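You operate a simulated robot arm through the tools that you are given. There is no shell and no other tool.

You run a simulated robot arm. Do the job below in one go: nothing can be reset, and whatever is moved stays where it is left.

Task
Load the purple and blue boxes into the brown tray.
Fine: each right up against its back wall, side by side, upright and square to the wall. Set down upright: what you pick out.

The check looks at the end state, three seconds after you hand in, the way a careful person would. Anything else that was tipped, shoved, dropped, spilled or broken makes it a failure.

Robot
A 6-joint arm with a two-finger gripper, fixed in place. Base frame: the origin is at the foot of the arm, x ahead of it, y to its left, z up. Readings come in m, degrees, newtons and seconds.
Its first joint turns from -166.0 to 166.0 degrees. Payload 2.45 kg.
Tool frame: the origin (TCP) lies between the finger pads and is the grasp point; the fingertips stand 0.02 m ahead of it; z points along the fingers, y is the line along which they close. Largest opening 0.14 m; the body of the gripper starts 0.168 m behind the TCP.
Orientation is told as [roll, pitch, yaw] about the base's x, y, z axes, in that order, counted from this pose: with the fingers straight down and closing along the base's y, the tool's x points along the base's -x, its y along +y and its z along -z.

Tools
- The arm moves only by the tool arm_command. Its argument "steps" is a list that holds one entry, the list of rows, each a list of 7 numbers: the shift along the tool's x, y, z in cm, then the turn, a rotation vector about the tool's x, y, z in rad, then the finger opening in cm, from 0 to 14. In form: [[[dx, dy, dz, ax, ay, az, gripper], ...]]. A call has 1 to 20 rows; each row shifts and turns the commanded pose from where the row before left it, along the tool's axes as they then stand. Each row takes 0.2 s and may step no farther than 0.05 m and 8.6 degrees from the row before; otherwise, or with a gripper value out of range, the whole call is refused. Where a pose cannot be reached the arm comes as near as it can. A force on the tool above 90 N (or 10 N above the force at the start of the call, whichever is more), or a blocked arm, ends the call early, and 0.2 s more pass. The fingers move at their own pace (about 0.045 m/s each) and stop on an object; they squeeze with about 34 N. The grip force told is the motor's: it shows also when the fingers shut on nothing. Time passes only in rows, and 0.2 s behind the last, so rows that do not move let the fingers close. It gives the time, the measured TCP pose, the force on the tool (base axes), the opening and the grip force at its end, in the units of the frame above (readings bear some noise), with the torque about the TCP (base axes, N m) and any sound that the robot's microphone picked up.
- Cameras (640 x 400 px; columns grow to the right, rows downward): "scene" is fixed at [0.0499, 0.6485, 1.498]; the picture's right is [-0.17, -0.98, 0.00], its down [-0.69, 0.12, -0.71] and it looks along [0.70, -0.12, -0.70] (base axes); focal length 374 px, centre (320, 200). "wrist" rides on the gripper at [0.078, 0.011, -0.209] in the tool frame; the picture's right is [-0.14, 0.99, 0.00], its down [-0.92, -0.13, -0.37] and it looks along [-0.36, -0.05, 0.93] (tool axes); focal length 280 px, centre (320, 200). There is no depth. A picture from a camera that has moved, and an enlarged one, comes with that camera's place and axes in the base frame and with its lens.
- snapshot(camera): a new picture of that camera. No time passes.
- zoom(camera, box): a new picture of the part [left, top, right, bottom] of that camera's present view, enlarged. No time passes.
- hand_in(): hands the job in; it is judged then, once.

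Nothing tells you positions but the pictures and the camera data. Unless the task says otherwise, let go and move clear before handing in.

The tools are called after "Request:" by a JSON object that holds its "name" and its "arguments". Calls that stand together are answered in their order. arm_command: Moves the arm, as the interface text tells. Its arguments: {"type":"object","properties":{"steps":{"type":"array"}},"required":["steps"]} The other tools are called the same way: snapshot (camera) takes a picture; zoom (camera, box) takes an enlarged picture of a part of a camera's view; hand_in () hands the job in.

At the start:

```text
time: 0.0
ee_pos: [0.7727, 0.1272, 1.0448]
orientation: [0.0, -0.1, 0.1]
force: [0.4, 0.5, -0.3]
torque: [0.04, -0.04, 0.01]
finger_gap: 0.1401
gripper_force: 0.1
```

scene: 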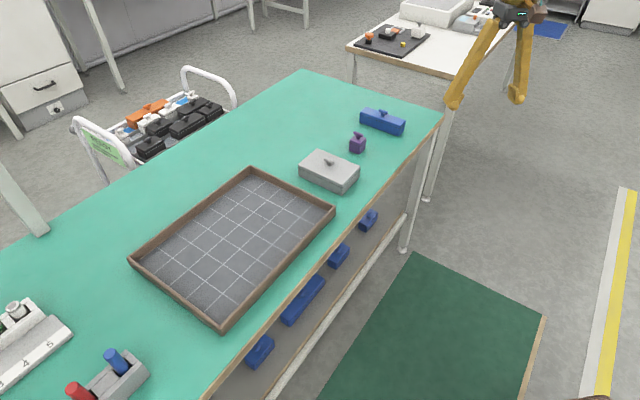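
wrist: 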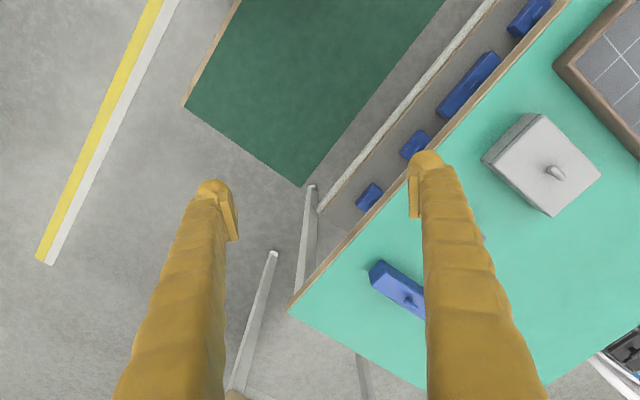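

I see a green bench with a brown-rimmed tray, a grey box, a small purple box and a long blue box, each with a knob on top. First I'll enlarge the pictures so I can measure where they are.

Request:
{"name": "zoom", "arguments": {"camera": "scene", "box": [280, 80, 440, 200]}}

Request:
{"name": "zoom", "arguments": {"camera": "scene", "box": [120, 150, 360, 340]}}

Request:
{"name": "zoom", "arguments": {"camera": "scene", "box": [340, 90, 420, 160]}}

Request:
{"name": "snapshot", "arguments": {"camera": "wrist"}}

```text
3.33 times, centred on (360, 140) of scene
camera zoom: at [0.0499, 0.6485, 1.498], right [-0.17, -0.98, 0.0], down [-0.69, 0.12, -0.71], along [0.7, -0.12, -0.7], focal length 1247 px, centre (187, 400)
```

zoom: 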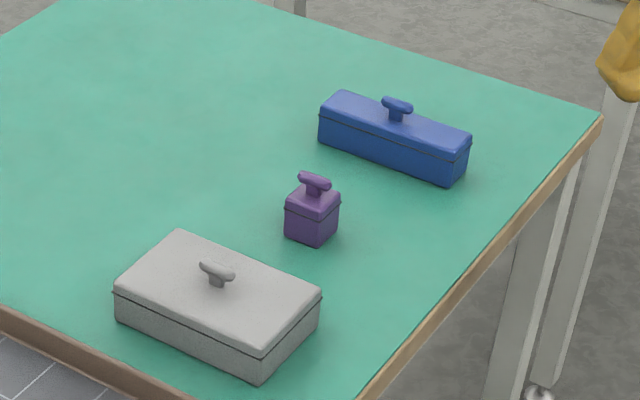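

```text
2.11 times, centred on (240, 245) of scene
camera zoom: at [0.0499, 0.6485, 1.498], right [-0.17, -0.98, 0.0], down [-0.69, 0.12, -0.71], along [0.7, -0.12, -0.7], focal length 788 px, centre (488, 105)
```

zoom: 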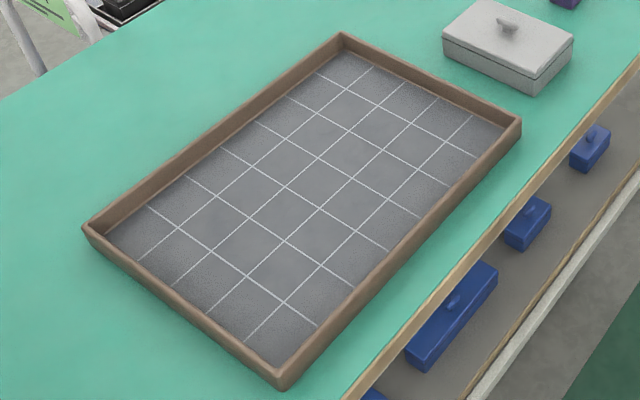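

```text
5.71 times, centred on (380, 125) of scene
camera zoom: at [0.0499, 0.6485, 1.498], right [-0.17, -0.98, 0.0], down [-0.69, 0.12, -0.71], along [0.7, -0.12, -0.7], focal length 2138 px, centre (-23, 629)
```

zoom: 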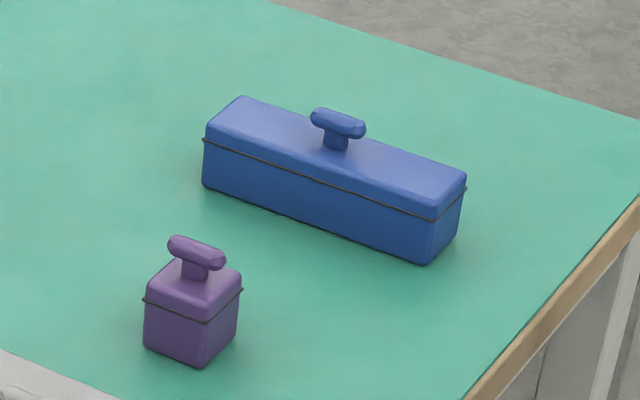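

```text
taken
camera wrist: at [0.6933, 0.1393, 1.2542], right [0.14, 0.99, 0.0], down [0.92, -0.13, 0.37], along [0.37, -0.05, -0.93], focal length 280 px, centre (320, 200)
```

wrist: 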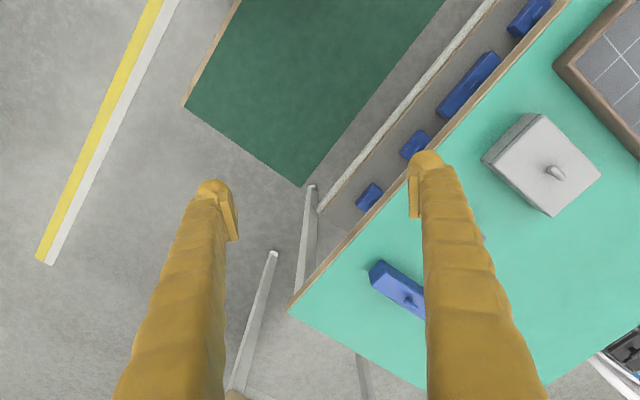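

The bench top is about 0.785 m high, and it is turned about 47° from my base axes. Purple is near (0.97, 0.37), blue near (1.07, 0.26), and the tray's far wall is about 1.1 m out. I'll look closer at the tray walls and the lower shelf before moving.

Request:
{"name": "zoom", "arguments": {"camera": "scene", "box": [200, 200, 400, 380]}}

Request:
{"name": "zoom", "arguments": {"camera": "scene", "box": [120, 160, 260, 280]}}

Request:
{"name": "zoom", "arguments": {"camera": "scene", "box": [220, 150, 360, 240]}}

Request:
{"name": "zoom", "arguments": {"camera": "scene", "box": [170, 220, 310, 340]}}

```text
2.22 times, centred on (300, 290) of scene
camera zoom: at [0.0499, 0.6485, 1.498], right [-0.17, -0.98, 0.0], down [-0.69, 0.12, -0.71], along [0.7, -0.12, -0.7], focal length 832 px, centre (364, 0)
```

zoom: 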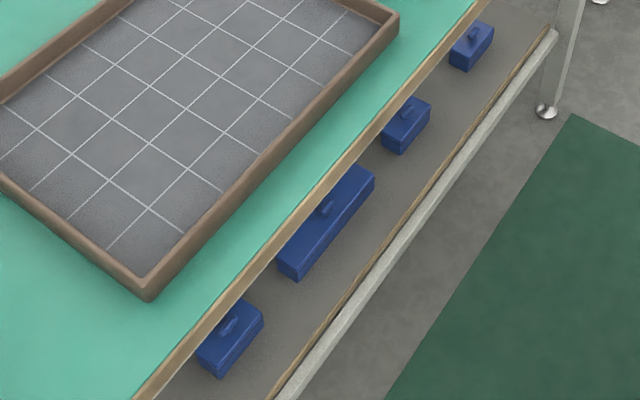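

```text
3.33 times, centred on (190, 220) of scene
camera zoom: at [0.0499, 0.6485, 1.498], right [-0.17, -0.98, 0.0], down [-0.69, 0.12, -0.71], along [0.7, -0.12, -0.7], focal length 1247 px, centre (753, 133)
```

zoom: 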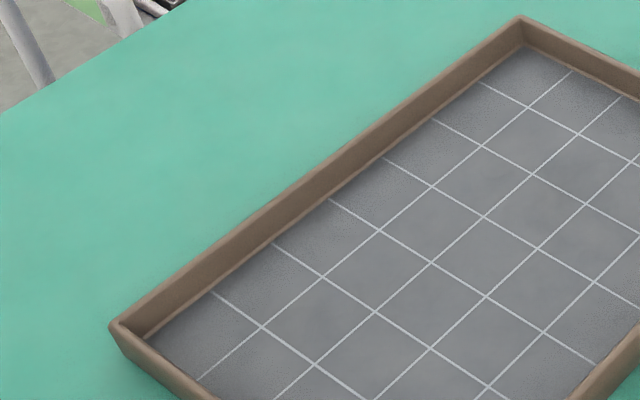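

```text
4.44 times, centred on (290, 195) of scene
camera zoom: at [0.0499, 0.6485, 1.498], right [-0.17, -0.98, 0.0], down [-0.69, 0.12, -0.71], along [0.7, -0.12, -0.7], focal length 1663 px, centre (453, 222)
```

zoom: 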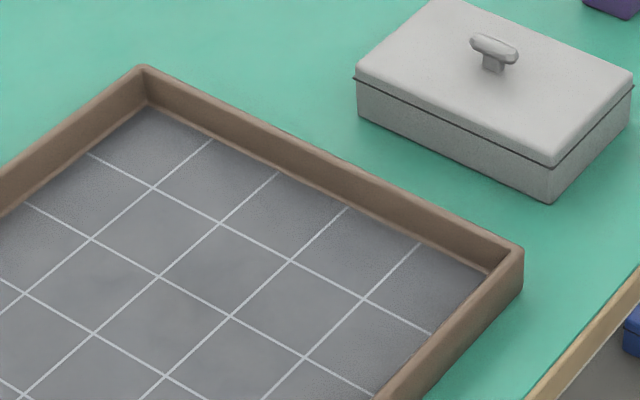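

```text
3.33 times, centred on (240, 280) of scene
camera zoom: at [0.0499, 0.6485, 1.498], right [-0.17, -0.98, 0.0], down [-0.69, 0.12, -0.71], along [0.7, -0.12, -0.7], focal length 1247 px, centre (587, -67)
```

zoom: 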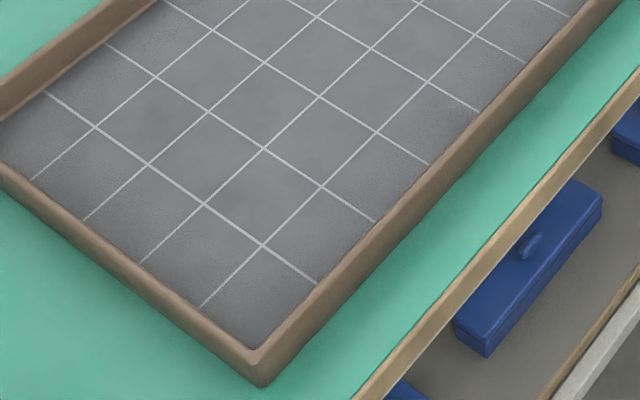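

The shelf boxes and the grey box aren't part of the job; the tray is empty and its back wall is the long one farthest from me. At a safe height, I'll turn the gripper to line up with the bench (yaw about 46.6°), then look at the boxes.

Request:
{"name": "arm_command", "arguments": {"steps": [[[0, 0, 0, 0, 0, -0.1356, 14], [0, 0, 0, 0, 0, -0.1356, 14], [0, 0, 0, 0, 0, -0.1356, 14], [0, 0, 0, 0, 0, -0.1356, 14], [0, 0, 0, 0, 0, -0.1356, 14], [0, 0, 0, 0, 0, -0.1356, 14], [0, 0, 0, 0, 0, 0, 14]]]}}

Request:
{"name": "snapshot", "arguments": {"camera": "wrist"}}

```text
time: 1.6
ee_pos: [0.7724, 0.1282, 1.0449]
orientation: [0.1, 0.0, 46.7]
force: [-0.6, -0.4, 0.4]
torque: [-0.02, -0.03, 0.03]
finger_gap: 0.1401
gripper_force: 0.1
```

```text
taken
camera wrist: at [0.7101, 0.079, 1.2542], right [-0.63, 0.78, 0.0], down [0.72, 0.58, 0.37], along [0.29, 0.23, -0.93], focal length 280 px, centre (320, 200)
```

wrist: 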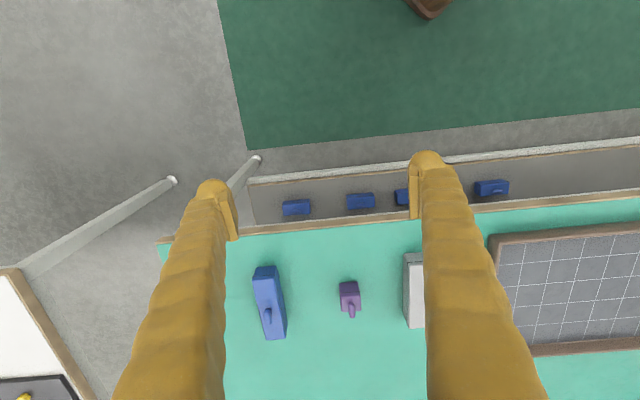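

Blue and purple now sit between the fingers in the wrist view, already nearly aligned with the bench. I'll move closer above them to measure better.

Request:
{"name": "arm_command", "arguments": {"steps": [[[-3.75, -1.4, 1.1, 0, 0, 0, 14], [-3.75, -1.4, 1.1, 0, 0, 0, 14], [-3.75, -1.4, 1.1, 0, 0, 0, 14], [-3.75, -1.4, 1.1, 0, 0, 0, 14], [0, 0, 0, 0, 0, 0, 14]]]}}

Request:
{"name": "snapshot", "arguments": {"camera": "wrist"}}

Request:
{"name": "snapshot", "arguments": {"camera": "scene"}}

```text
time: 2.8
ee_pos: [0.9154, 0.1987, 1.001]
orientation: [0.0, -0.1, 46.6]
force: [0.0, 0.0, -1.4]
torque: [-0.02, -0.03, -0.02]
finger_gap: 0.14
gripper_force: 0.0
```

```text
taken
camera wrist: at [0.8534, 0.1498, 1.2098], right [-0.62, 0.78, 0.0], down [0.73, 0.58, 0.37], along [0.29, 0.23, -0.93], focal length 280 px, centre (320, 200)
```

wrist: 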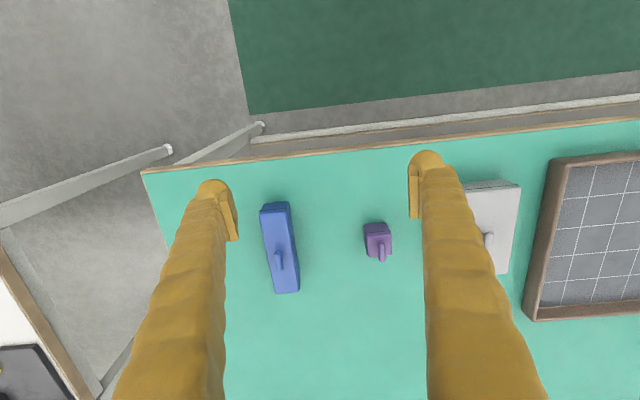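

```text
taken
```

scene: 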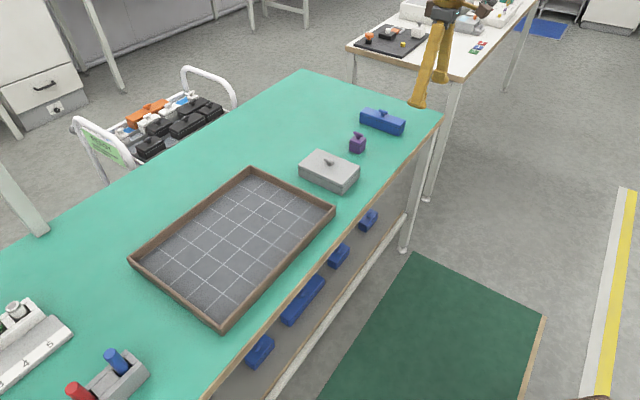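

The pose is good and the boxes are clear of the fingers. I'll enlarge the wrist view to measure the corners.

Request:
{"name": "zoom", "arguments": {"camera": "wrist", "box": [220, 180, 420, 310]}}

Request:
{"name": "zoom", "arguments": {"camera": "wrist", "box": [350, 210, 410, 270]}}

Request:
{"name": "zoom", "arguments": {"camera": "wrist", "box": [240, 190, 320, 300]}}

Request:
{"name": "zoom", "arguments": {"camera": "wrist", "box": [440, 100, 640, 330]}}

```text
3.08 times, centred on (320, 245) of wrist
camera zoom: at [0.8534, 0.1498, 1.2098], right [-0.62, 0.78, 0.0], down [0.73, 0.58, 0.37], along [0.29, 0.23, -0.93], focal length 863 px, centre (320, 62)
```

zoom: 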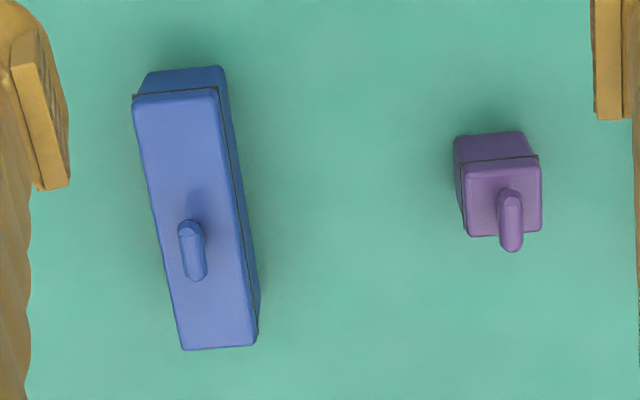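

```text
6.67 times, centred on (380, 240) of wrist
camera zoom: at [0.8534, 0.1498, 1.2098], right [-0.62, 0.78, 0.0], down [0.73, 0.58, 0.37], along [0.29, 0.23, -0.93], focal length 1869 px, centre (-80, -67)
```

zoom: 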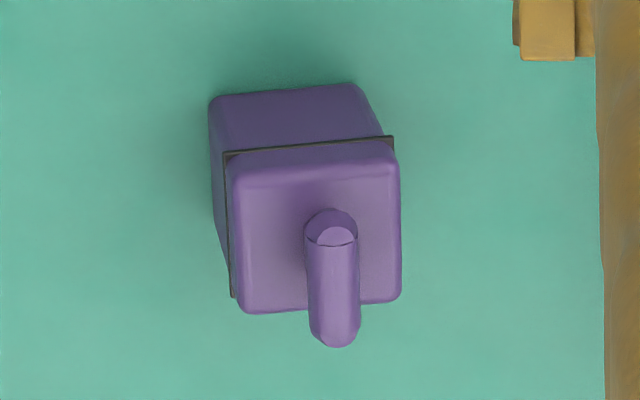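

```text
3.64 times, centred on (280, 245) of wrist
camera zoom: at [0.8534, 0.1498, 1.2098], right [-0.62, 0.78, 0.0], down [0.73, 0.58, 0.37], along [0.29, 0.23, -0.93], focal length 1020 px, centre (466, 36)
```

zoom: 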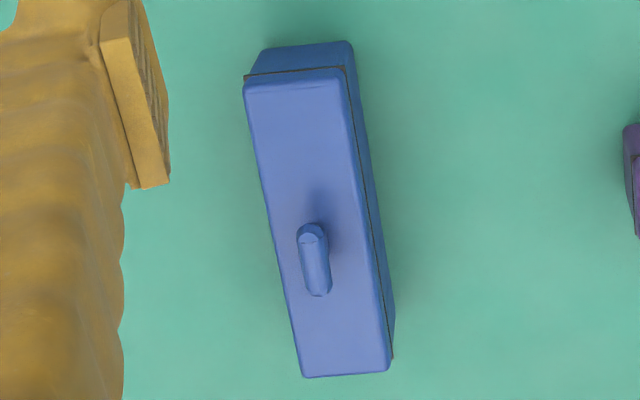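

```text
1.74 times, centred on (540, 215) of wrist
camera zoom: at [0.8534, 0.1498, 1.2098], right [-0.62, 0.78, 0.0], down [0.73, 0.58, 0.37], along [0.29, 0.23, -0.93], focal length 488 px, centre (-63, 174)
```

zoom: 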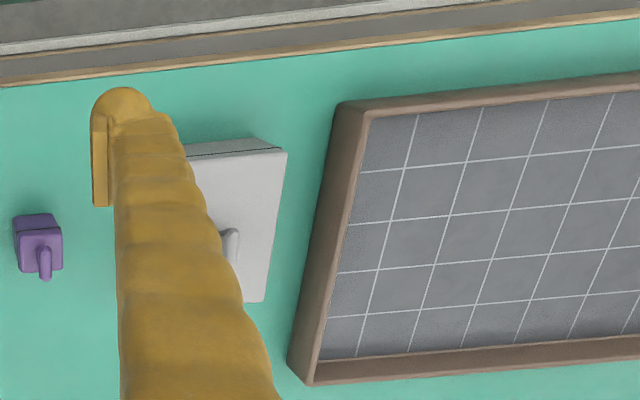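

Everything on the bench (boxes and tray) sits at a yaw of about 44.2°, and both boxes are just past the straight-down reach. I'll trim the yaw and tilt the fingers 30° outward, which extends the reach, then check it.

Request:
{"name": "arm_command", "arguments": {"steps": [[[0, 0, 0, 0, 0, 0.042, 14], [0, 0, 0, 0, -0.1309, 0, 14], [0, 0, 0, 0, -0.1309, 0, 14], [0, 0, 0, 0, -0.1309, 0, 14], [0, 0, 0, 0, -0.1309, 0, 14], [0, 0, 0, 0, 0, 0, 14], [0, 0, 0, 0, 0, 0, 14]]]}}

Request:
{"name": "snapshot", "arguments": {"camera": "wrist"}}

Request:
{"name": "snapshot", "arguments": {"camera": "scene"}}

```text
time: 4.4
ee_pos: [0.9159, 0.1992, 1.0009]
orientation: [-0.2, -30.1, 44.2]
force: [0.8, 0.4, 0.2]
torque: [0.0, 0.01, 0.01]
finger_gap: 0.1402
gripper_force: 0.0
```

```text
taken
camera wrist: at [0.7844, 0.087, 1.1431], right [-0.6, 0.79, 0.07], down [0.53, 0.34, 0.78], along [0.6, 0.51, -0.62], focal length 280 px, centre (320, 200)
```

wrist: 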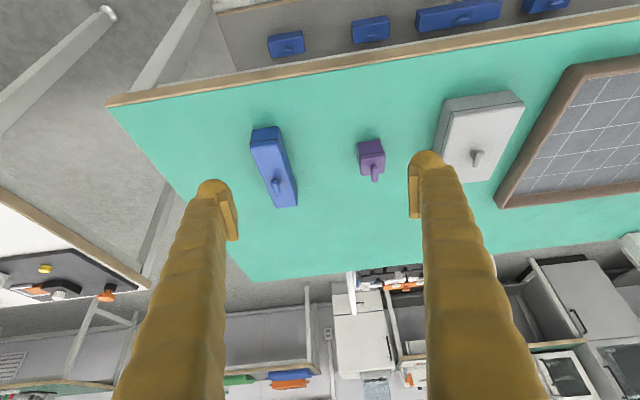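

```text
taken
```

scene: 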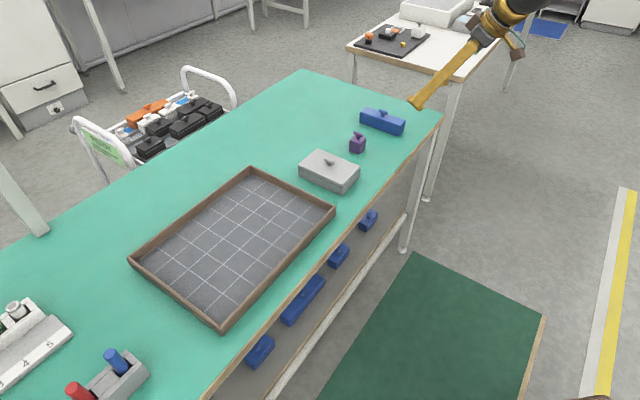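

With the 30° tilt the arm holds its pose well. Before gripping anything, I'll check that I can reach the tray's back wall at this tilt, passing high over the boxes.

Request:
{"name": "arm_command", "arguments": {"steps": [[[0, 4.9, 0, 0, 0, 0, 14], [0, 4.9, 0, 0, 0, 0, 14], [0, 4.9, 0, 0, 0, 0, 14], [0, 4.9, 0, 0, 0, 0, 14], [0, 4.9, 0, 0, 0, 0, 14], [0, 4.9, 0, 0, 0, 0, 14], [0, 4.9, 0, 0, 0, 0, 14], [0, 4.9, 0, 0, 0, 0, 14], [0, 4.9, 0, 0, 0, 0, 14], [0, 4.9, 0, 0, 0, 0, 14], [0, 0, 0, 0, 0, 0, 14], [0, 0, 0, 0, 0, 0, 14]]]}}

Request:
{"name": "snapshot", "arguments": {"camera": "wrist"}}

```text
time: 7.0
ee_pos: [0.5764, 0.551, 1.0028]
orientation: [0.0, -30.1, 44.2]
force: [-0.3, -0.3, -0.1]
torque: [0.01, 0.03, 0.01]
finger_gap: 0.1402
gripper_force: 0.1
```

```text
taken
camera wrist: at [0.4448, 0.4392, 1.1446], right [-0.6, 0.79, 0.07], down [0.53, 0.34, 0.78], along [0.6, 0.51, -0.62], focal length 280 px, centre (320, 200)
```

wrist: 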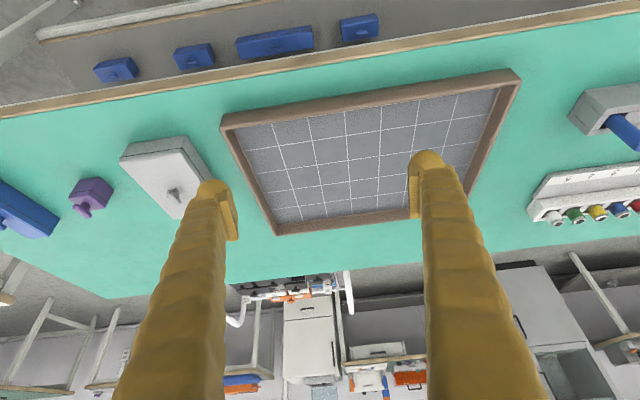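

Now I'll reach outward along the bench normal toward the back wall, still at 1.0 m height.

Request:
{"name": "arm_command", "arguments": {"steps": [[[-4.243, 0, 2.45, 0, 0, 0, 14], [-4.243, 0, 2.45, 0, 0, 0, 14], [-4.243, 0, 2.45, 0, 0, 0, 14], [-4.243, 0, 2.45, 0, 0, 0, 14], [-4.243, 0, 2.45, 0, 0, 0, 14], [-4.243, 0, 2.45, 0, 0, 0, 14], [0, 0, 0, 0, 0, 0, 14], [0, 0, 0, 0, 0, 0, 14]]]}}

Request:
{"name": "snapshot", "arguments": {"camera": "wrist"}}

```text
time: 8.8
ee_pos: [0.7865, 0.7542, 1.0017]
orientation: [-0.1, -29.9, 44.1]
force: [-0.5, -1.1, 0.4]
torque: [-0.01, 0.0, 0.0]
finger_gap: 0.1397
gripper_force: 0.0
```

```text
taken
camera wrist: at [0.6538, 0.6438, 1.1431], right [-0.6, 0.79, 0.07], down [0.53, 0.34, 0.78], along [0.6, 0.51, -0.62], focal length 280 px, centre (320, 200)
```

wrist: 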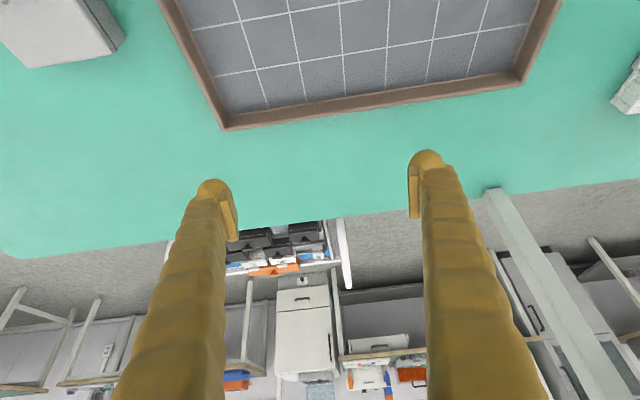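

The 30° tilt reaches the back wall region comfortably. I'll measure the back wall and its corners from here.

Request:
{"name": "zoom", "arguments": {"camera": "wrist", "box": [190, 20, 390, 145]}}

Request:
{"name": "zoom", "arguments": {"camera": "wrist", "box": [380, 0, 580, 125]}}

```text
3.20 times, centred on (290, 82) of wrist
camera zoom: at [0.6538, 0.6438, 1.1431], right [-0.6, 0.79, 0.07], down [0.53, 0.34, 0.78], along [0.6, 0.51, -0.62], focal length 897 px, centre (416, 576)
```

zoom: 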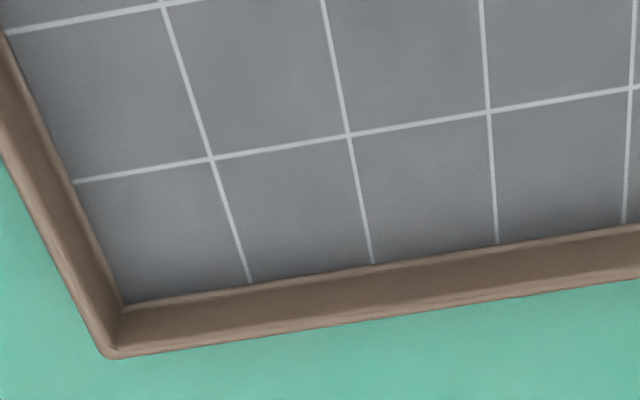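

```text
3.20 times, centred on (480, 62) of wrist
camera zoom: at [0.6538, 0.6438, 1.1431], right [-0.6, 0.79, 0.07], down [0.53, 0.34, 0.78], along [0.6, 0.51, -0.62], focal length 897 px, centre (-192, 640)
```

zoom: 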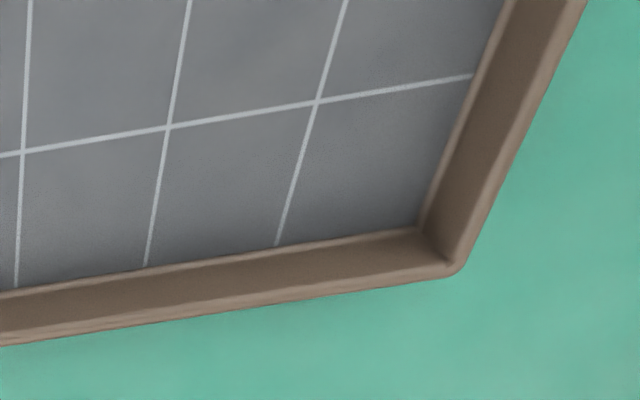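

The inner back wall is at about n = 1.138 m (bench-normal distance), the rim is about 0.814 m high, and the tray is square to yaw 44.2°. Next I'll go back to a pre-grasp pose above purple with the fingers opened to 8 cm.

Request:
{"name": "arm_command", "arguments": {"steps": [[[4.287, 0, -2.475, 0, 0, 0, 14], [4.287, 0, -2.475, 0, 0, 0, 14], [4.287, 0, -2.475, 0, 0, 0, 14], [4.287, 0, -2.475, 0, 0, 0, 14], [0, -4.54, 0, 0, 0, 0, 12], [0, -4.54, 0, 0, 0, 0, 10], [0, -4.54, 0, 0, 0, 0, 8], [0, -4.54, 0, 0, 0, 0, 8], [0, -4.54, 0, 0, 0, 0, 8], [0, -4.54, 0, 0, 0, 0, 8], [0, -4.54, 0, 0, 0, 0, 8], [0, -4.54, 0, 0, 0, 0, 8], [0, -4.54, 0, 0, 0, 0, 8], [1.7, 0, 2.944, 0, 0, 0, 8], [1.7, 0, 2.944, 0, 0, 0, 8], [1.7, 0, 2.944, 0, 0, 0, 8], [0, 0, 0, 0, 0, 0, 8], [0, 0, 0, 0, 0, 0, 8]]]}}

Request:
{"name": "snapshot", "arguments": {"camera": "wrist"}}

Request:
{"name": "snapshot", "arguments": {"camera": "scene"}}

```text
time: 12.6
ee_pos: [0.9278, 0.323, 0.8971]
orientation: [0.0, -29.9, 44.2]
force: [0.6, 0.0, -0.1]
torque: [0.0, 0.01, 0.03]
finger_gap: 0.08
gripper_force: 0.1
```

```text
taken
camera wrist: at [0.7964, 0.2114, 1.0408], right [-0.6, 0.79, 0.07], down [0.53, 0.34, 0.78], along [0.6, 0.51, -0.62], focal length 280 px, centre (320, 200)
```

wrist: 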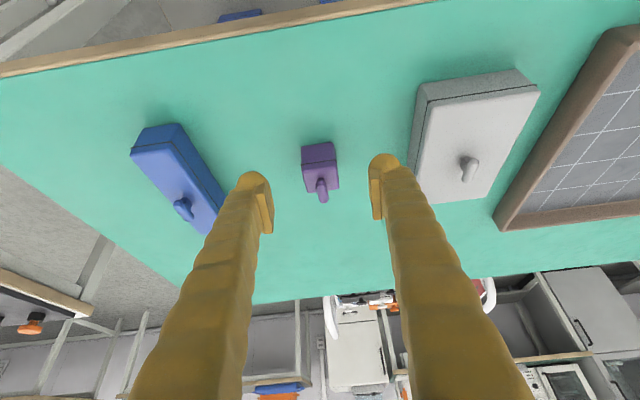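

```text
taken
```

scene: 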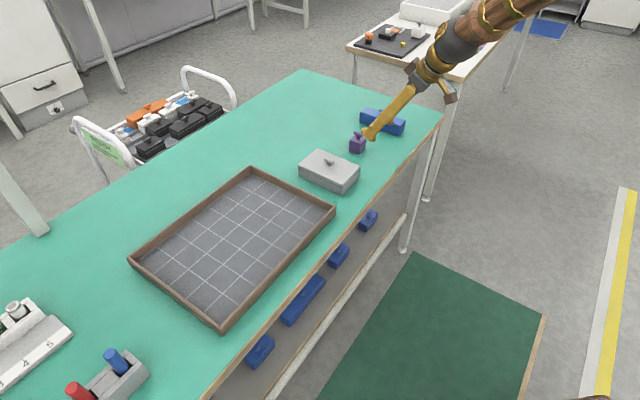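

The fingers are above and straddling purple. I'll zoom in and measure it again from this close pose.

Request:
{"name": "zoom", "arguments": {"camera": "wrist", "box": [270, 120, 370, 220]}}

Request:
{"name": "zoom", "arguments": {"camera": "scene", "box": [320, 100, 420, 170]}}

```text
4.00 times, centred on (320, 170) of wrist
camera zoom: at [0.7964, 0.2114, 1.0408], right [-0.6, 0.79, 0.07], down [0.53, 0.34, 0.78], along [0.6, 0.51, -0.62], focal length 1122 px, centre (320, 320)
```

zoom: 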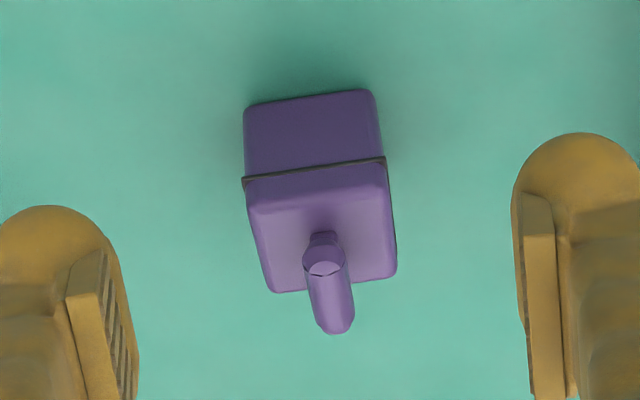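

```text
5.71 times, centred on (370, 135) of scene
camera zoom: at [0.0499, 0.6485, 1.498], right [-0.17, -0.98, 0.0], down [-0.69, 0.12, -0.71], along [0.7, -0.12, -0.7], focal length 2138 px, centre (34, 571)
```

zoom: 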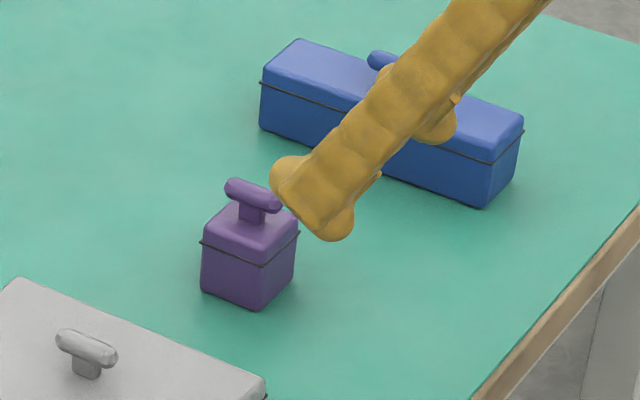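

Purple is centred between the fingers at n = 0.953, e = -0.415, with the table at z ≈ 0.785. I'll go down along the tool axis to just above the table, gripping slightly behind centre so the fingertips clear the tray wall later.

Request:
{"name": "arm_command", "arguments": {"steps": [[[-0.115, 0, 2.435, 0, 0, 0, 8], [-0.115, 0, 2.435, 0, 0, 0, 8], [-0.115, 0, 2.435, 0, 0, 0, 8], [-0.115, 0, 2.435, 0, 0, 0, 8], [0, 0, 0, 0, 0, 0, 8], [0, 0, 0, 0, 0, 0, 8]]]}}

Request:
{"name": "snapshot", "arguments": {"camera": "wrist"}}

Request:
{"name": "zoom", "arguments": {"camera": "scene", "box": [320, 100, 420, 170]}}

```text
time: 14.0
ee_pos: [0.9684, 0.3597, 0.8165]
orientation: [-0.1, -30.1, 44.1]
force: [0.1, -0.5, 0.0]
torque: [0.0, -0.02, 0.03]
finger_gap: 0.0798
gripper_force: 0.0
```

```text
taken
camera wrist: at [0.8355, 0.2485, 0.9585], right [-0.6, 0.79, 0.07], down [0.53, 0.34, 0.78], along [0.6, 0.51, -0.62], focal length 280 px, centre (320, 200)
```

wrist: 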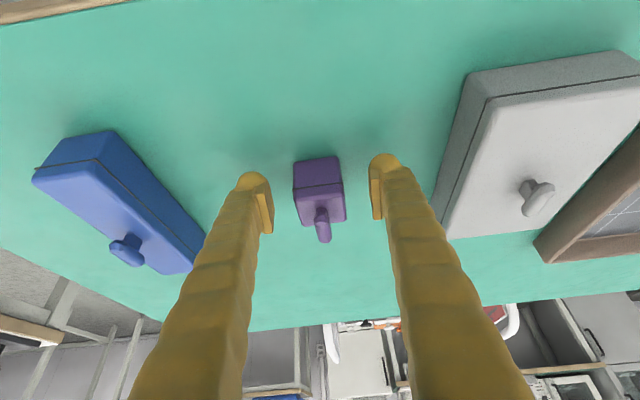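

```text
5.71 times, centred on (370, 135) of scene
camera zoom: at [0.0499, 0.6485, 1.498], right [-0.17, -0.98, 0.0], down [-0.69, 0.12, -0.71], along [0.7, -0.12, -0.7], focal length 2138 px, centre (34, 571)
```

zoom: 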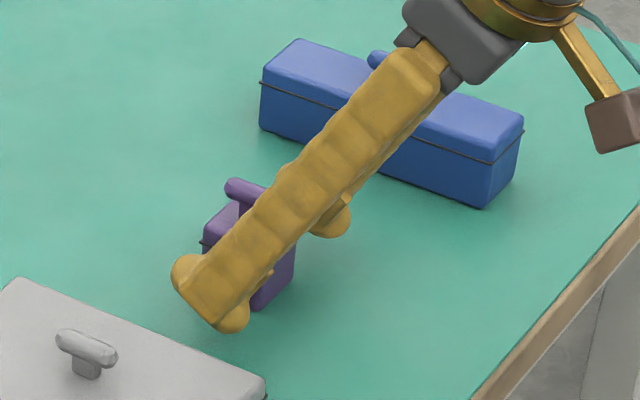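

The fingers are either side of purple with no contact, so I'll close on it.

Request:
{"name": "arm_command", "arguments": {"steps": [[[0, 0, 0, 0, 0, 0, 6], [0, 0, 0, 0, 0, 0, 4.5], [0, 0, 0, 0, 0, 0, 3], [0, 0, 0, 0, 0, 0, 2], [0, 0, 0, 0, 0, 0, 1], [0, 0, 0, 0, 0, 0, 1], [0, 0, 0, 0, 0, 0, 1]]]}}

Request:
{"name": "snapshot", "arguments": {"camera": "wrist"}}

```text
time: 15.6
ee_pos: [0.9665, 0.3601, 0.8141]
orientation: [0.0, -30.1, 44.2]
force: [0.6, -0.8, 0.5]
torque: [-0.01, -0.04, 0.0]
finger_gap: 0.0385
gripper_force: 34.3
```

```text
taken
camera wrist: at [0.8355, 0.2485, 0.9587], right [-0.6, 0.79, 0.07], down [0.53, 0.34, 0.78], along [0.6, 0.51, -0.62], focal length 280 px, centre (320, 200)
```

wrist: 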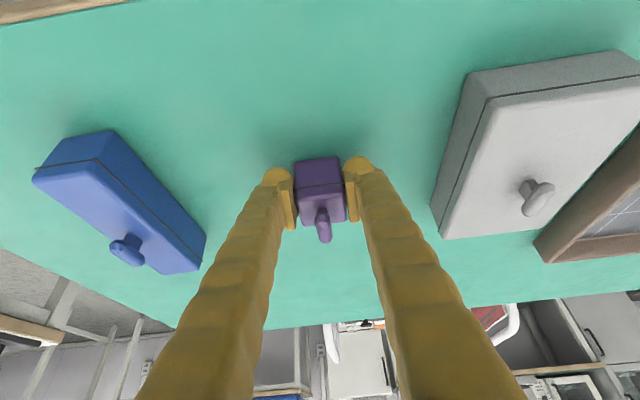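

Purple is gripped (gap 38.5 mm, 34 N). I'll lift it straight up and check that the whole box came along, not just the lid.

Request:
{"name": "arm_command", "arguments": {"steps": [[[-0.5, 0, -0.866, 0, 0, 0, 1], [-1.5, 0, -2.598, 0, 0, 0, 1], [-2.0, 0, -3.464, 0, 0, 0, 1], [-2.0, 0, -3.464, 0, 0, 0, 1], [0, 0, 0, 0, 0, 0, 1], [0, 0, 0, 0, 0, 0, 1]]]}}

Request:
{"name": "snapshot", "arguments": {"camera": "wrist"}}

Request:
{"name": "zoom", "arguments": {"camera": "scene", "box": [320, 70, 440, 170]}}

```text
time: 17.0
ee_pos: [0.9666, 0.3624, 0.9378]
orientation: [0.0, -29.9, 44.2]
force: [0.0, -0.3, 0.7]
torque: [0.02, 0.01, 0.01]
finger_gap: 0.0099
gripper_force: 0.0
```

```text
taken
camera wrist: at [0.8343, 0.2505, 1.0803], right [-0.6, 0.79, 0.07], down [0.53, 0.34, 0.78], along [0.6, 0.51, -0.62], focal length 280 px, centre (320, 200)
```

wrist: 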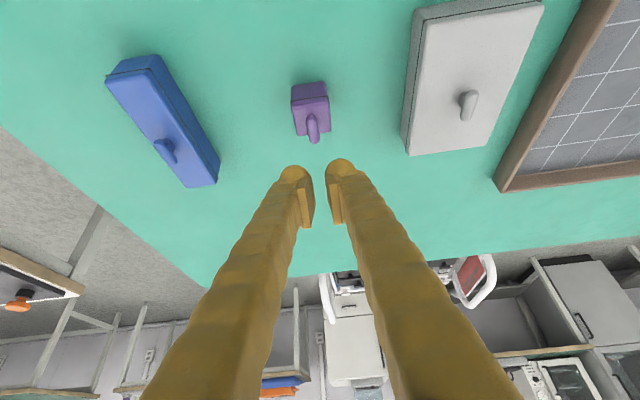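

```text
4.00 times, centred on (380, 120) of scene
camera zoom: at [0.0499, 0.6485, 1.498], right [-0.17, -0.98, 0.0], down [-0.69, 0.12, -0.71], along [0.7, -0.12, -0.7], focal length 1497 px, centre (80, 520)
```

zoom: 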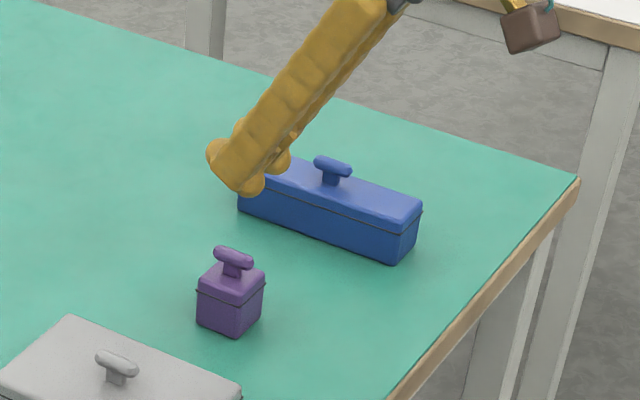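

Purple stayed on the bench: the grip slid off its sides, and it still stands upright. I'll look closely at where it is now and at the knob shape before trying again.

Request:
{"name": "zoom", "arguments": {"camera": "wrist", "box": [270, 60, 350, 150]}}

Request:
{"name": "zoom", "arguments": {"camera": "scene", "box": [340, 125, 375, 160]}}

Request:
{"name": "zoom", "arguments": {"camera": "scene", "box": [290, 140, 370, 200]}}

Request:
{"name": "zoom", "arguments": {"camera": "wrist", "box": [260, 150, 380, 250]}}

```text
4.44 times, centred on (310, 105) of wrist
camera zoom: at [0.8343, 0.2505, 1.0803], right [-0.6, 0.79, 0.07], down [0.53, 0.34, 0.78], along [0.6, 0.51, -0.62], focal length 1246 px, centre (364, 622)
```

zoom: 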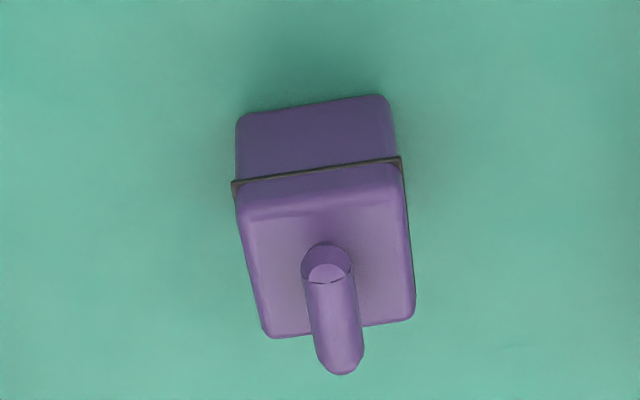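

```text
11.43 times, centred on (358, 142) of scene
camera zoom: at [0.0499, 0.6485, 1.498], right [-0.17, -0.98, 0.0], down [-0.69, 0.12, -0.71], along [0.7, -0.12, -0.7], focal length 4277 px, centre (-109, 857)
```

zoom: 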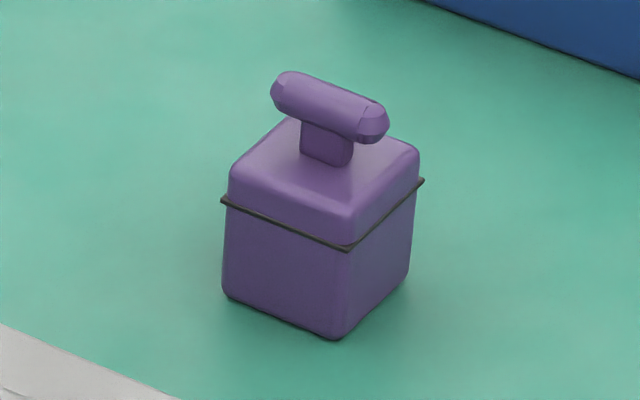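

```text
6.67 times, centred on (330, 170) of scene
camera zoom: at [0.0499, 0.6485, 1.498], right [-0.17, -0.98, 0.0], down [-0.69, 0.12, -0.71], along [0.7, -0.12, -0.7], focal length 2495 px, centre (253, 400)
```

zoom: 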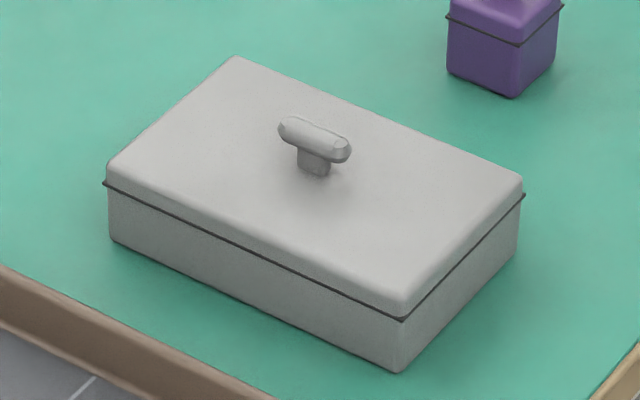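

```text
4.00 times, centred on (320, 200) of wrist
camera zoom: at [0.8343, 0.2505, 1.0803], right [-0.6, 0.79, 0.07], down [0.53, 0.34, 0.78], along [0.6, 0.51, -0.62], focal length 1122 px, centre (320, 200)
```

zoom: 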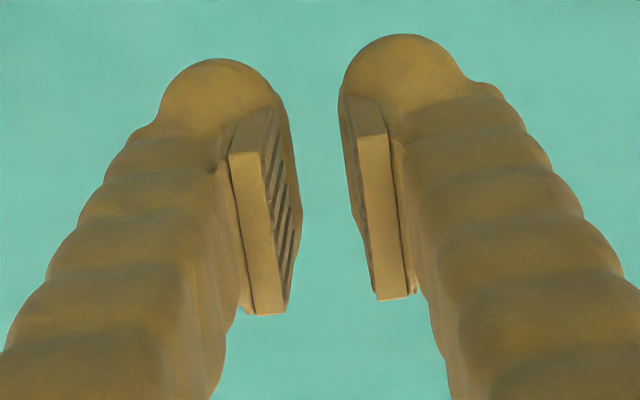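

Purple hasn't moved and is still square. I'll open, go back down the same path, grip again and lift only 3 mm, so the force reading shows whether the box is heavy or slippery.

Request:
{"name": "arm_command", "arguments": {"steps": [[[0, 0, 0, 0, 0, 0, 4], [0, 0, 0, 0, 0, 0, 7], [0, 0, 0, 0, 0, 0, 8], [0, 0, 0, 0, 0, 0, 8], [2.0, 0, 3.464, 0, 0, 0, 8], [2.0, 0, 3.464, 0, 0, 0, 8], [1.5, 0, 2.598, 0, 0, 0, 8], [0.5, 0, 0.866, 0, 0, 0, 8], [0, 0, 0, 0, 0, 0, 8], [0, 0, 0, 0, 0, 0, 6], [0, 0, 0, 0, 0, 0, 4.5], [0, 0, 0, 0, 0, 0, 3], [0, 0, 0, 0, 0, 0, 1], [0, 0, 0, 0, 0, 0, 0], [0, 0, 0, 0, 0, 0, 0], [0, 0, 0, 0, 0, 0, 0]]]}}

Request:
{"name": "arm_command", "arguments": {"steps": [[[-0.05, 0, -0.0866, 0, 0, 0, 0], [-0.05, 0, -0.0866, 0, 0, 0, 0], [-0.05, 0, -0.0866, 0, 0, 0, 0], [0, 0, 0, 0, 0, 0, 0]]]}}

Request:
{"name": "zoom", "arguments": {"camera": "wrist", "box": [250, 120, 390, 250]}}

```text
time: 20.4
ee_pos: [0.9645, 0.3622, 0.8161]
orientation: [0.0, -30.0, 44.2]
force: [0.0, -0.4, -0.4]
torque: [0.02, 0.0, 0.01]
finger_gap: 0.0391
gripper_force: 34.0
```

```text
time: 21.4
ee_pos: [0.965, 0.3603, 0.8189]
orientation: [0.1, -30.1, 44.3]
force: [-0.3, 0.3, -2.0]
torque: [-0.03, -0.01, 0.01]
finger_gap: 0.0391
gripper_force: 34.1
```

```text
3.08 times, centred on (320, 185) of wrist
camera zoom: at [0.834, 0.2492, 0.9625], right [-0.61, 0.79, 0.07], down [0.53, 0.34, 0.78], along [0.6, 0.51, -0.62], focal length 863 px, centre (320, 246)
```

zoom: 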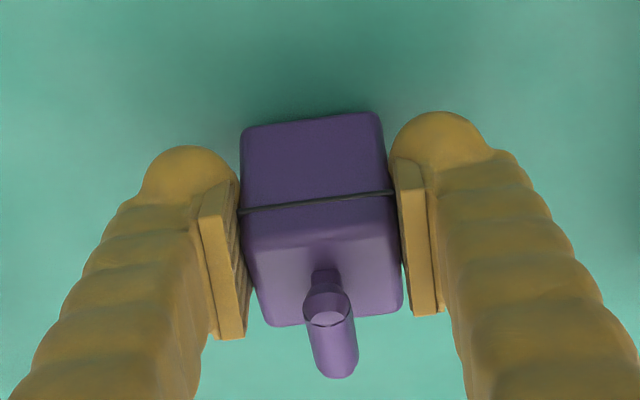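

At 3 mm the tool reads about 2 N pulling down. I'll raise another 5 mm slowly to see if the box moves with the gripper.

Request:
{"name": "arm_command", "arguments": {"steps": [[[-0.05, 0, -0.0866, 0, 0, 0, 0], [-0.05, 0, -0.0866, 0, 0, 0, 0], [-0.05, 0, -0.0866, 0, 0, 0, 0], [-0.05, 0, -0.0866, 0, 0, 0, 0], [-0.05, 0, -0.0866, 0, 0, 0, 0], [0, 0, 0, 0, 0, 0, 0]]]}}

Request:
{"name": "zoom", "arguments": {"camera": "wrist", "box": [250, 120, 390, 250]}}

Request:
{"name": "zoom", "arguments": {"camera": "scene", "box": [320, 100, 400, 170]}}

```text
time: 22.8
ee_pos: [0.9656, 0.3597, 0.8248]
orientation: [0.0, -29.9, 44.3]
force: [-0.6, -0.4, -2.0]
torque: [-0.04, 0.03, 0.01]
finger_gap: 0.0387
gripper_force: 33.8
```

```text
3.08 times, centred on (320, 185) of wrist
camera zoom: at [0.8346, 0.2488, 0.9676], right [-0.6, 0.79, 0.07], down [0.53, 0.34, 0.78], along [0.6, 0.51, -0.62], focal length 863 px, centre (320, 246)
```

zoom: 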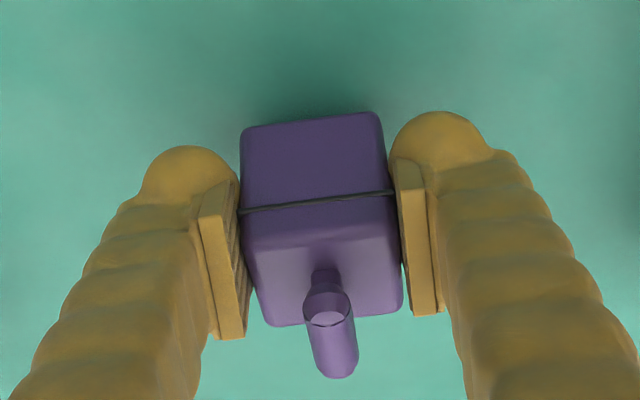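

```text
5.71 times, centred on (360, 135) of scene
camera zoom: at [0.0499, 0.6485, 1.498], right [-0.17, -0.98, 0.0], down [-0.69, 0.12, -0.71], along [0.7, -0.12, -0.7], focal length 2138 px, centre (91, 571)
```

zoom: 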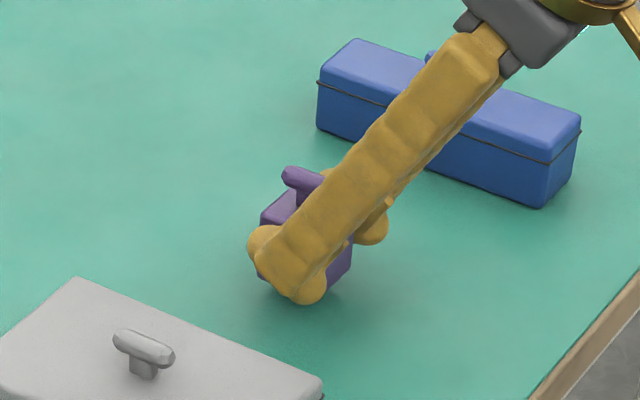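

The whole box comes up with the gripper and weighs about 2 N, so it slipped earlier because of the quick lift. From here I'll use gentle ramps; first a smooth 5 cm lift, then a check.

Request:
{"name": "arm_command", "arguments": {"steps": [[[-0.05, 0, -0.087, 0, 0, 0, 0], [-0.1, 0, -0.173, 0, 0, 0, 0], [-0.15, 0, -0.26, 0, 0, 0, 0], [-0.2, 0, -0.346, 0, 0, 0, 0], [-0.25, 0, -0.433, 0, 0, 0, 0], [-0.3, 0, -0.52, 0, 0, 0, 0], [-0.3, 0, -0.52, 0, 0, 0, 0], [-0.3, 0, -0.52, 0, 0, 0, 0], [-0.25, 0, -0.433, 0, 0, 0, 0], [-0.2, 0, -0.346, 0, 0, 0, 0], [-0.15, 0, -0.26, 0, 0, 0, 0], [-0.1, 0, -0.173, 0, 0, 0, 0], [-0.05, 0, -0.087, 0, 0, 0, 0], [0, 0, 0, 0, 0, 0, 0]]]}}

Request:
{"name": "zoom", "arguments": {"camera": "wrist", "box": [250, 120, 390, 250]}}

Request:
{"name": "snapshot", "arguments": {"camera": "scene"}}

```text
time: 25.8
ee_pos: [0.966, 0.361, 0.8723]
orientation: [0.0, -30.0, 44.2]
force: [-0.6, 0.7, -1.1]
torque: [-0.01, 0.03, -0.02]
finger_gap: 0.0387
gripper_force: 34.1
```

```text
3.08 times, centred on (320, 185) of wrist
camera zoom: at [0.8339, 0.2489, 1.0153], right [-0.61, 0.79, 0.07], down [0.53, 0.34, 0.78], along [0.6, 0.51, -0.62], focal length 863 px, centre (320, 246)
```

zoom: 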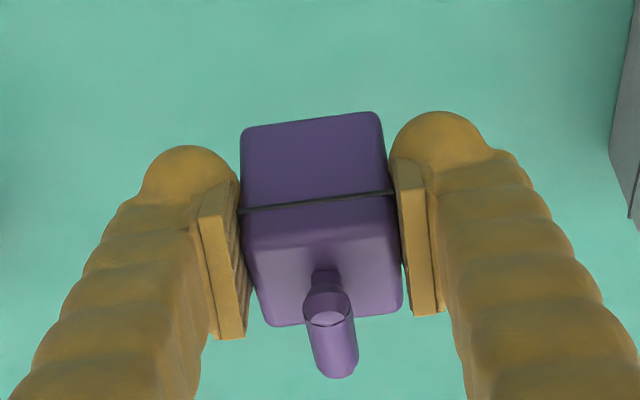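

```text
taken
```

scene: 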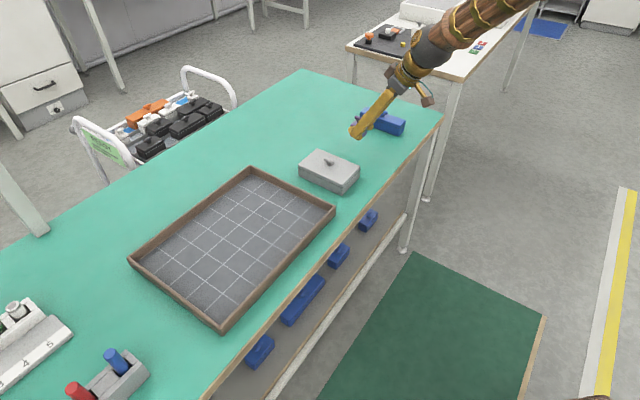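

Purple is held steady at about 9 cm above its resting level. Next, a gentle 11 cm move outward so I pass behind the grey box and its knob.

Request:
{"name": "arm_command", "arguments": {"steps": [[[-0.0866, 0, 0.05, 0, 0, 0, 0], [-0.1732, 0, 0.1, 0, 0, 0, 0], [-0.2598, 0, 0.15, 0, 0, 0, 0], [-0.3897, 0, 0.225, 0, 0, 0, 0], [-0.5196, 0, 0.3, 0, 0, 0, 0], [-0.6495, 0, 0.375, 0, 0, 0, 0], [-0.7361, 0, 0.425, 0, 0, 0, 0], [-0.7794, 0, 0.45, 0, 0, 0, 0], [-0.7794, 0, 0.45, 0, 0, 0, 0], [-0.7794, 0, 0.45, 0, 0, 0, 0], [-0.7794, 0, 0.45, 0, 0, 0, 0], [-0.7794, 0, 0.45, 0, 0, 0, 0], [-0.7361, 0, 0.425, 0, 0, 0, 0], [-0.6495, 0, 0.375, 0, 0, 0, 0], [-0.5196, 0, 0.3, 0, 0, 0, 0], [-0.3897, 0, 0.225, 0, 0, 0, 0], [-0.2598, 0, 0.15, 0, 0, 0, 0], [-0.1732, 0, 0.1, 0, 0, 0, 0], [-0.0866, 0, 0.05, 0, 0, 0, 0], [0, 0, 0, 0, 0, 0, 0]]]}}

Request:
{"name": "snapshot", "arguments": {"camera": "wrist"}}

```text
time: 30.0
ee_pos: [1.0446, 0.4371, 0.8733]
orientation: [0.0, -30.0, 44.2]
force: [-0.8, -0.8, -0.9]
torque: [0.02, 0.03, -0.02]
finger_gap: 0.0388
gripper_force: 34.1
```

```text
taken
camera wrist: at [0.9132, 0.3252, 1.0158], right [-0.6, 0.79, 0.07], down [0.53, 0.34, 0.78], along [0.6, 0.51, -0.62], focal length 280 px, centre (320, 200)
```

wrist: 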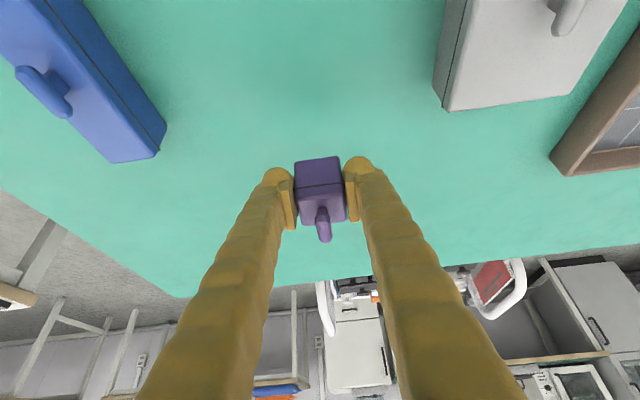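

I'm behind the grey box now. I'll shift sideways toward the tray in two smooth stages.

Request:
{"name": "arm_command", "arguments": {"steps": [[[0, 0.2, 0, 0, 0, 0, 0], [0, 0.5, 0, 0, 0, 0, 0], [0, 0.8, 0, 0, 0, 0, 0], [0, 1.1, 0, 0, 0, 0, 0], [0, 1.375, 0, 0, 0, 0, 0], [0, 1.375, 0, 0, 0, 0, 0], [0, 1.375, 0, 0, 0, 0, 0], [0, 1.375, 0, 0, 0, 0, 0], [0, 1.375, 0, 0, 0, 0, 0], [0, 1.375, 0, 0, 0, 0, 0], [0, 1.375, 0, 0, 0, 0, 0], [0, 1.375, 0, 0, 0, 0, 0], [0, 1.375, 0, 0, 0, 0, 0], [0, 1.375, 0, 0, 0, 0, 0], [0, 1.375, 0, 0, 0, 0, 0], [0, 1.1, 0, 0, 0, 0, 0], [0, 0.8, 0, 0, 0, 0, 0], [0, 0.5, 0, 0, 0, 0, 0], [0, 0.2, 0, 0, 0, 0, 0], [0, 0, 0, 0, 0, 0, 0]]]}}

Request:
{"name": "snapshot", "arguments": {"camera": "wrist"}}

Request:
{"name": "snapshot", "arguments": {"camera": "scene"}}

```text
time: 34.2
ee_pos: [0.9015, 0.5822, 0.8723]
orientation: [0.0, -29.9, 44.2]
force: [0.8, 0.0, -1.9]
torque: [0.0, -0.01, -0.02]
finger_gap: 0.0387
gripper_force: 34.1
```

```text
taken
camera wrist: at [0.7706, 0.4715, 1.0152], right [-0.61, 0.79, 0.07], down [0.53, 0.34, 0.78], along [0.6, 0.51, -0.62], focal length 280 px, centre (320, 200)
```

wrist: 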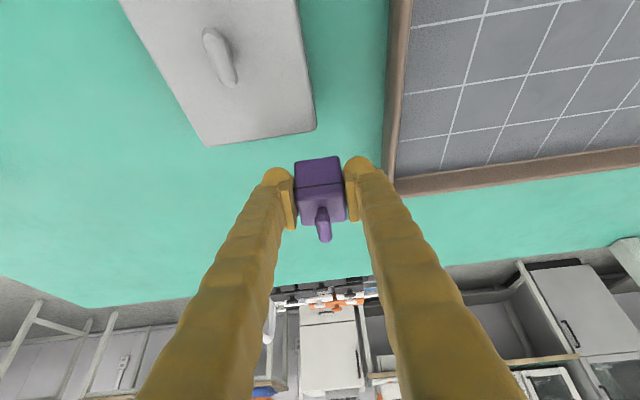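

```text
taken
```

scene: 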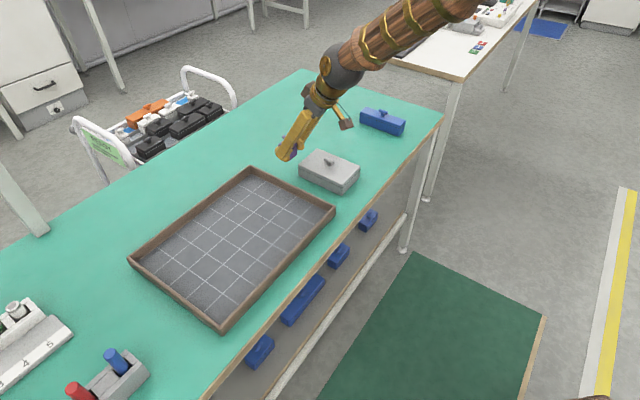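

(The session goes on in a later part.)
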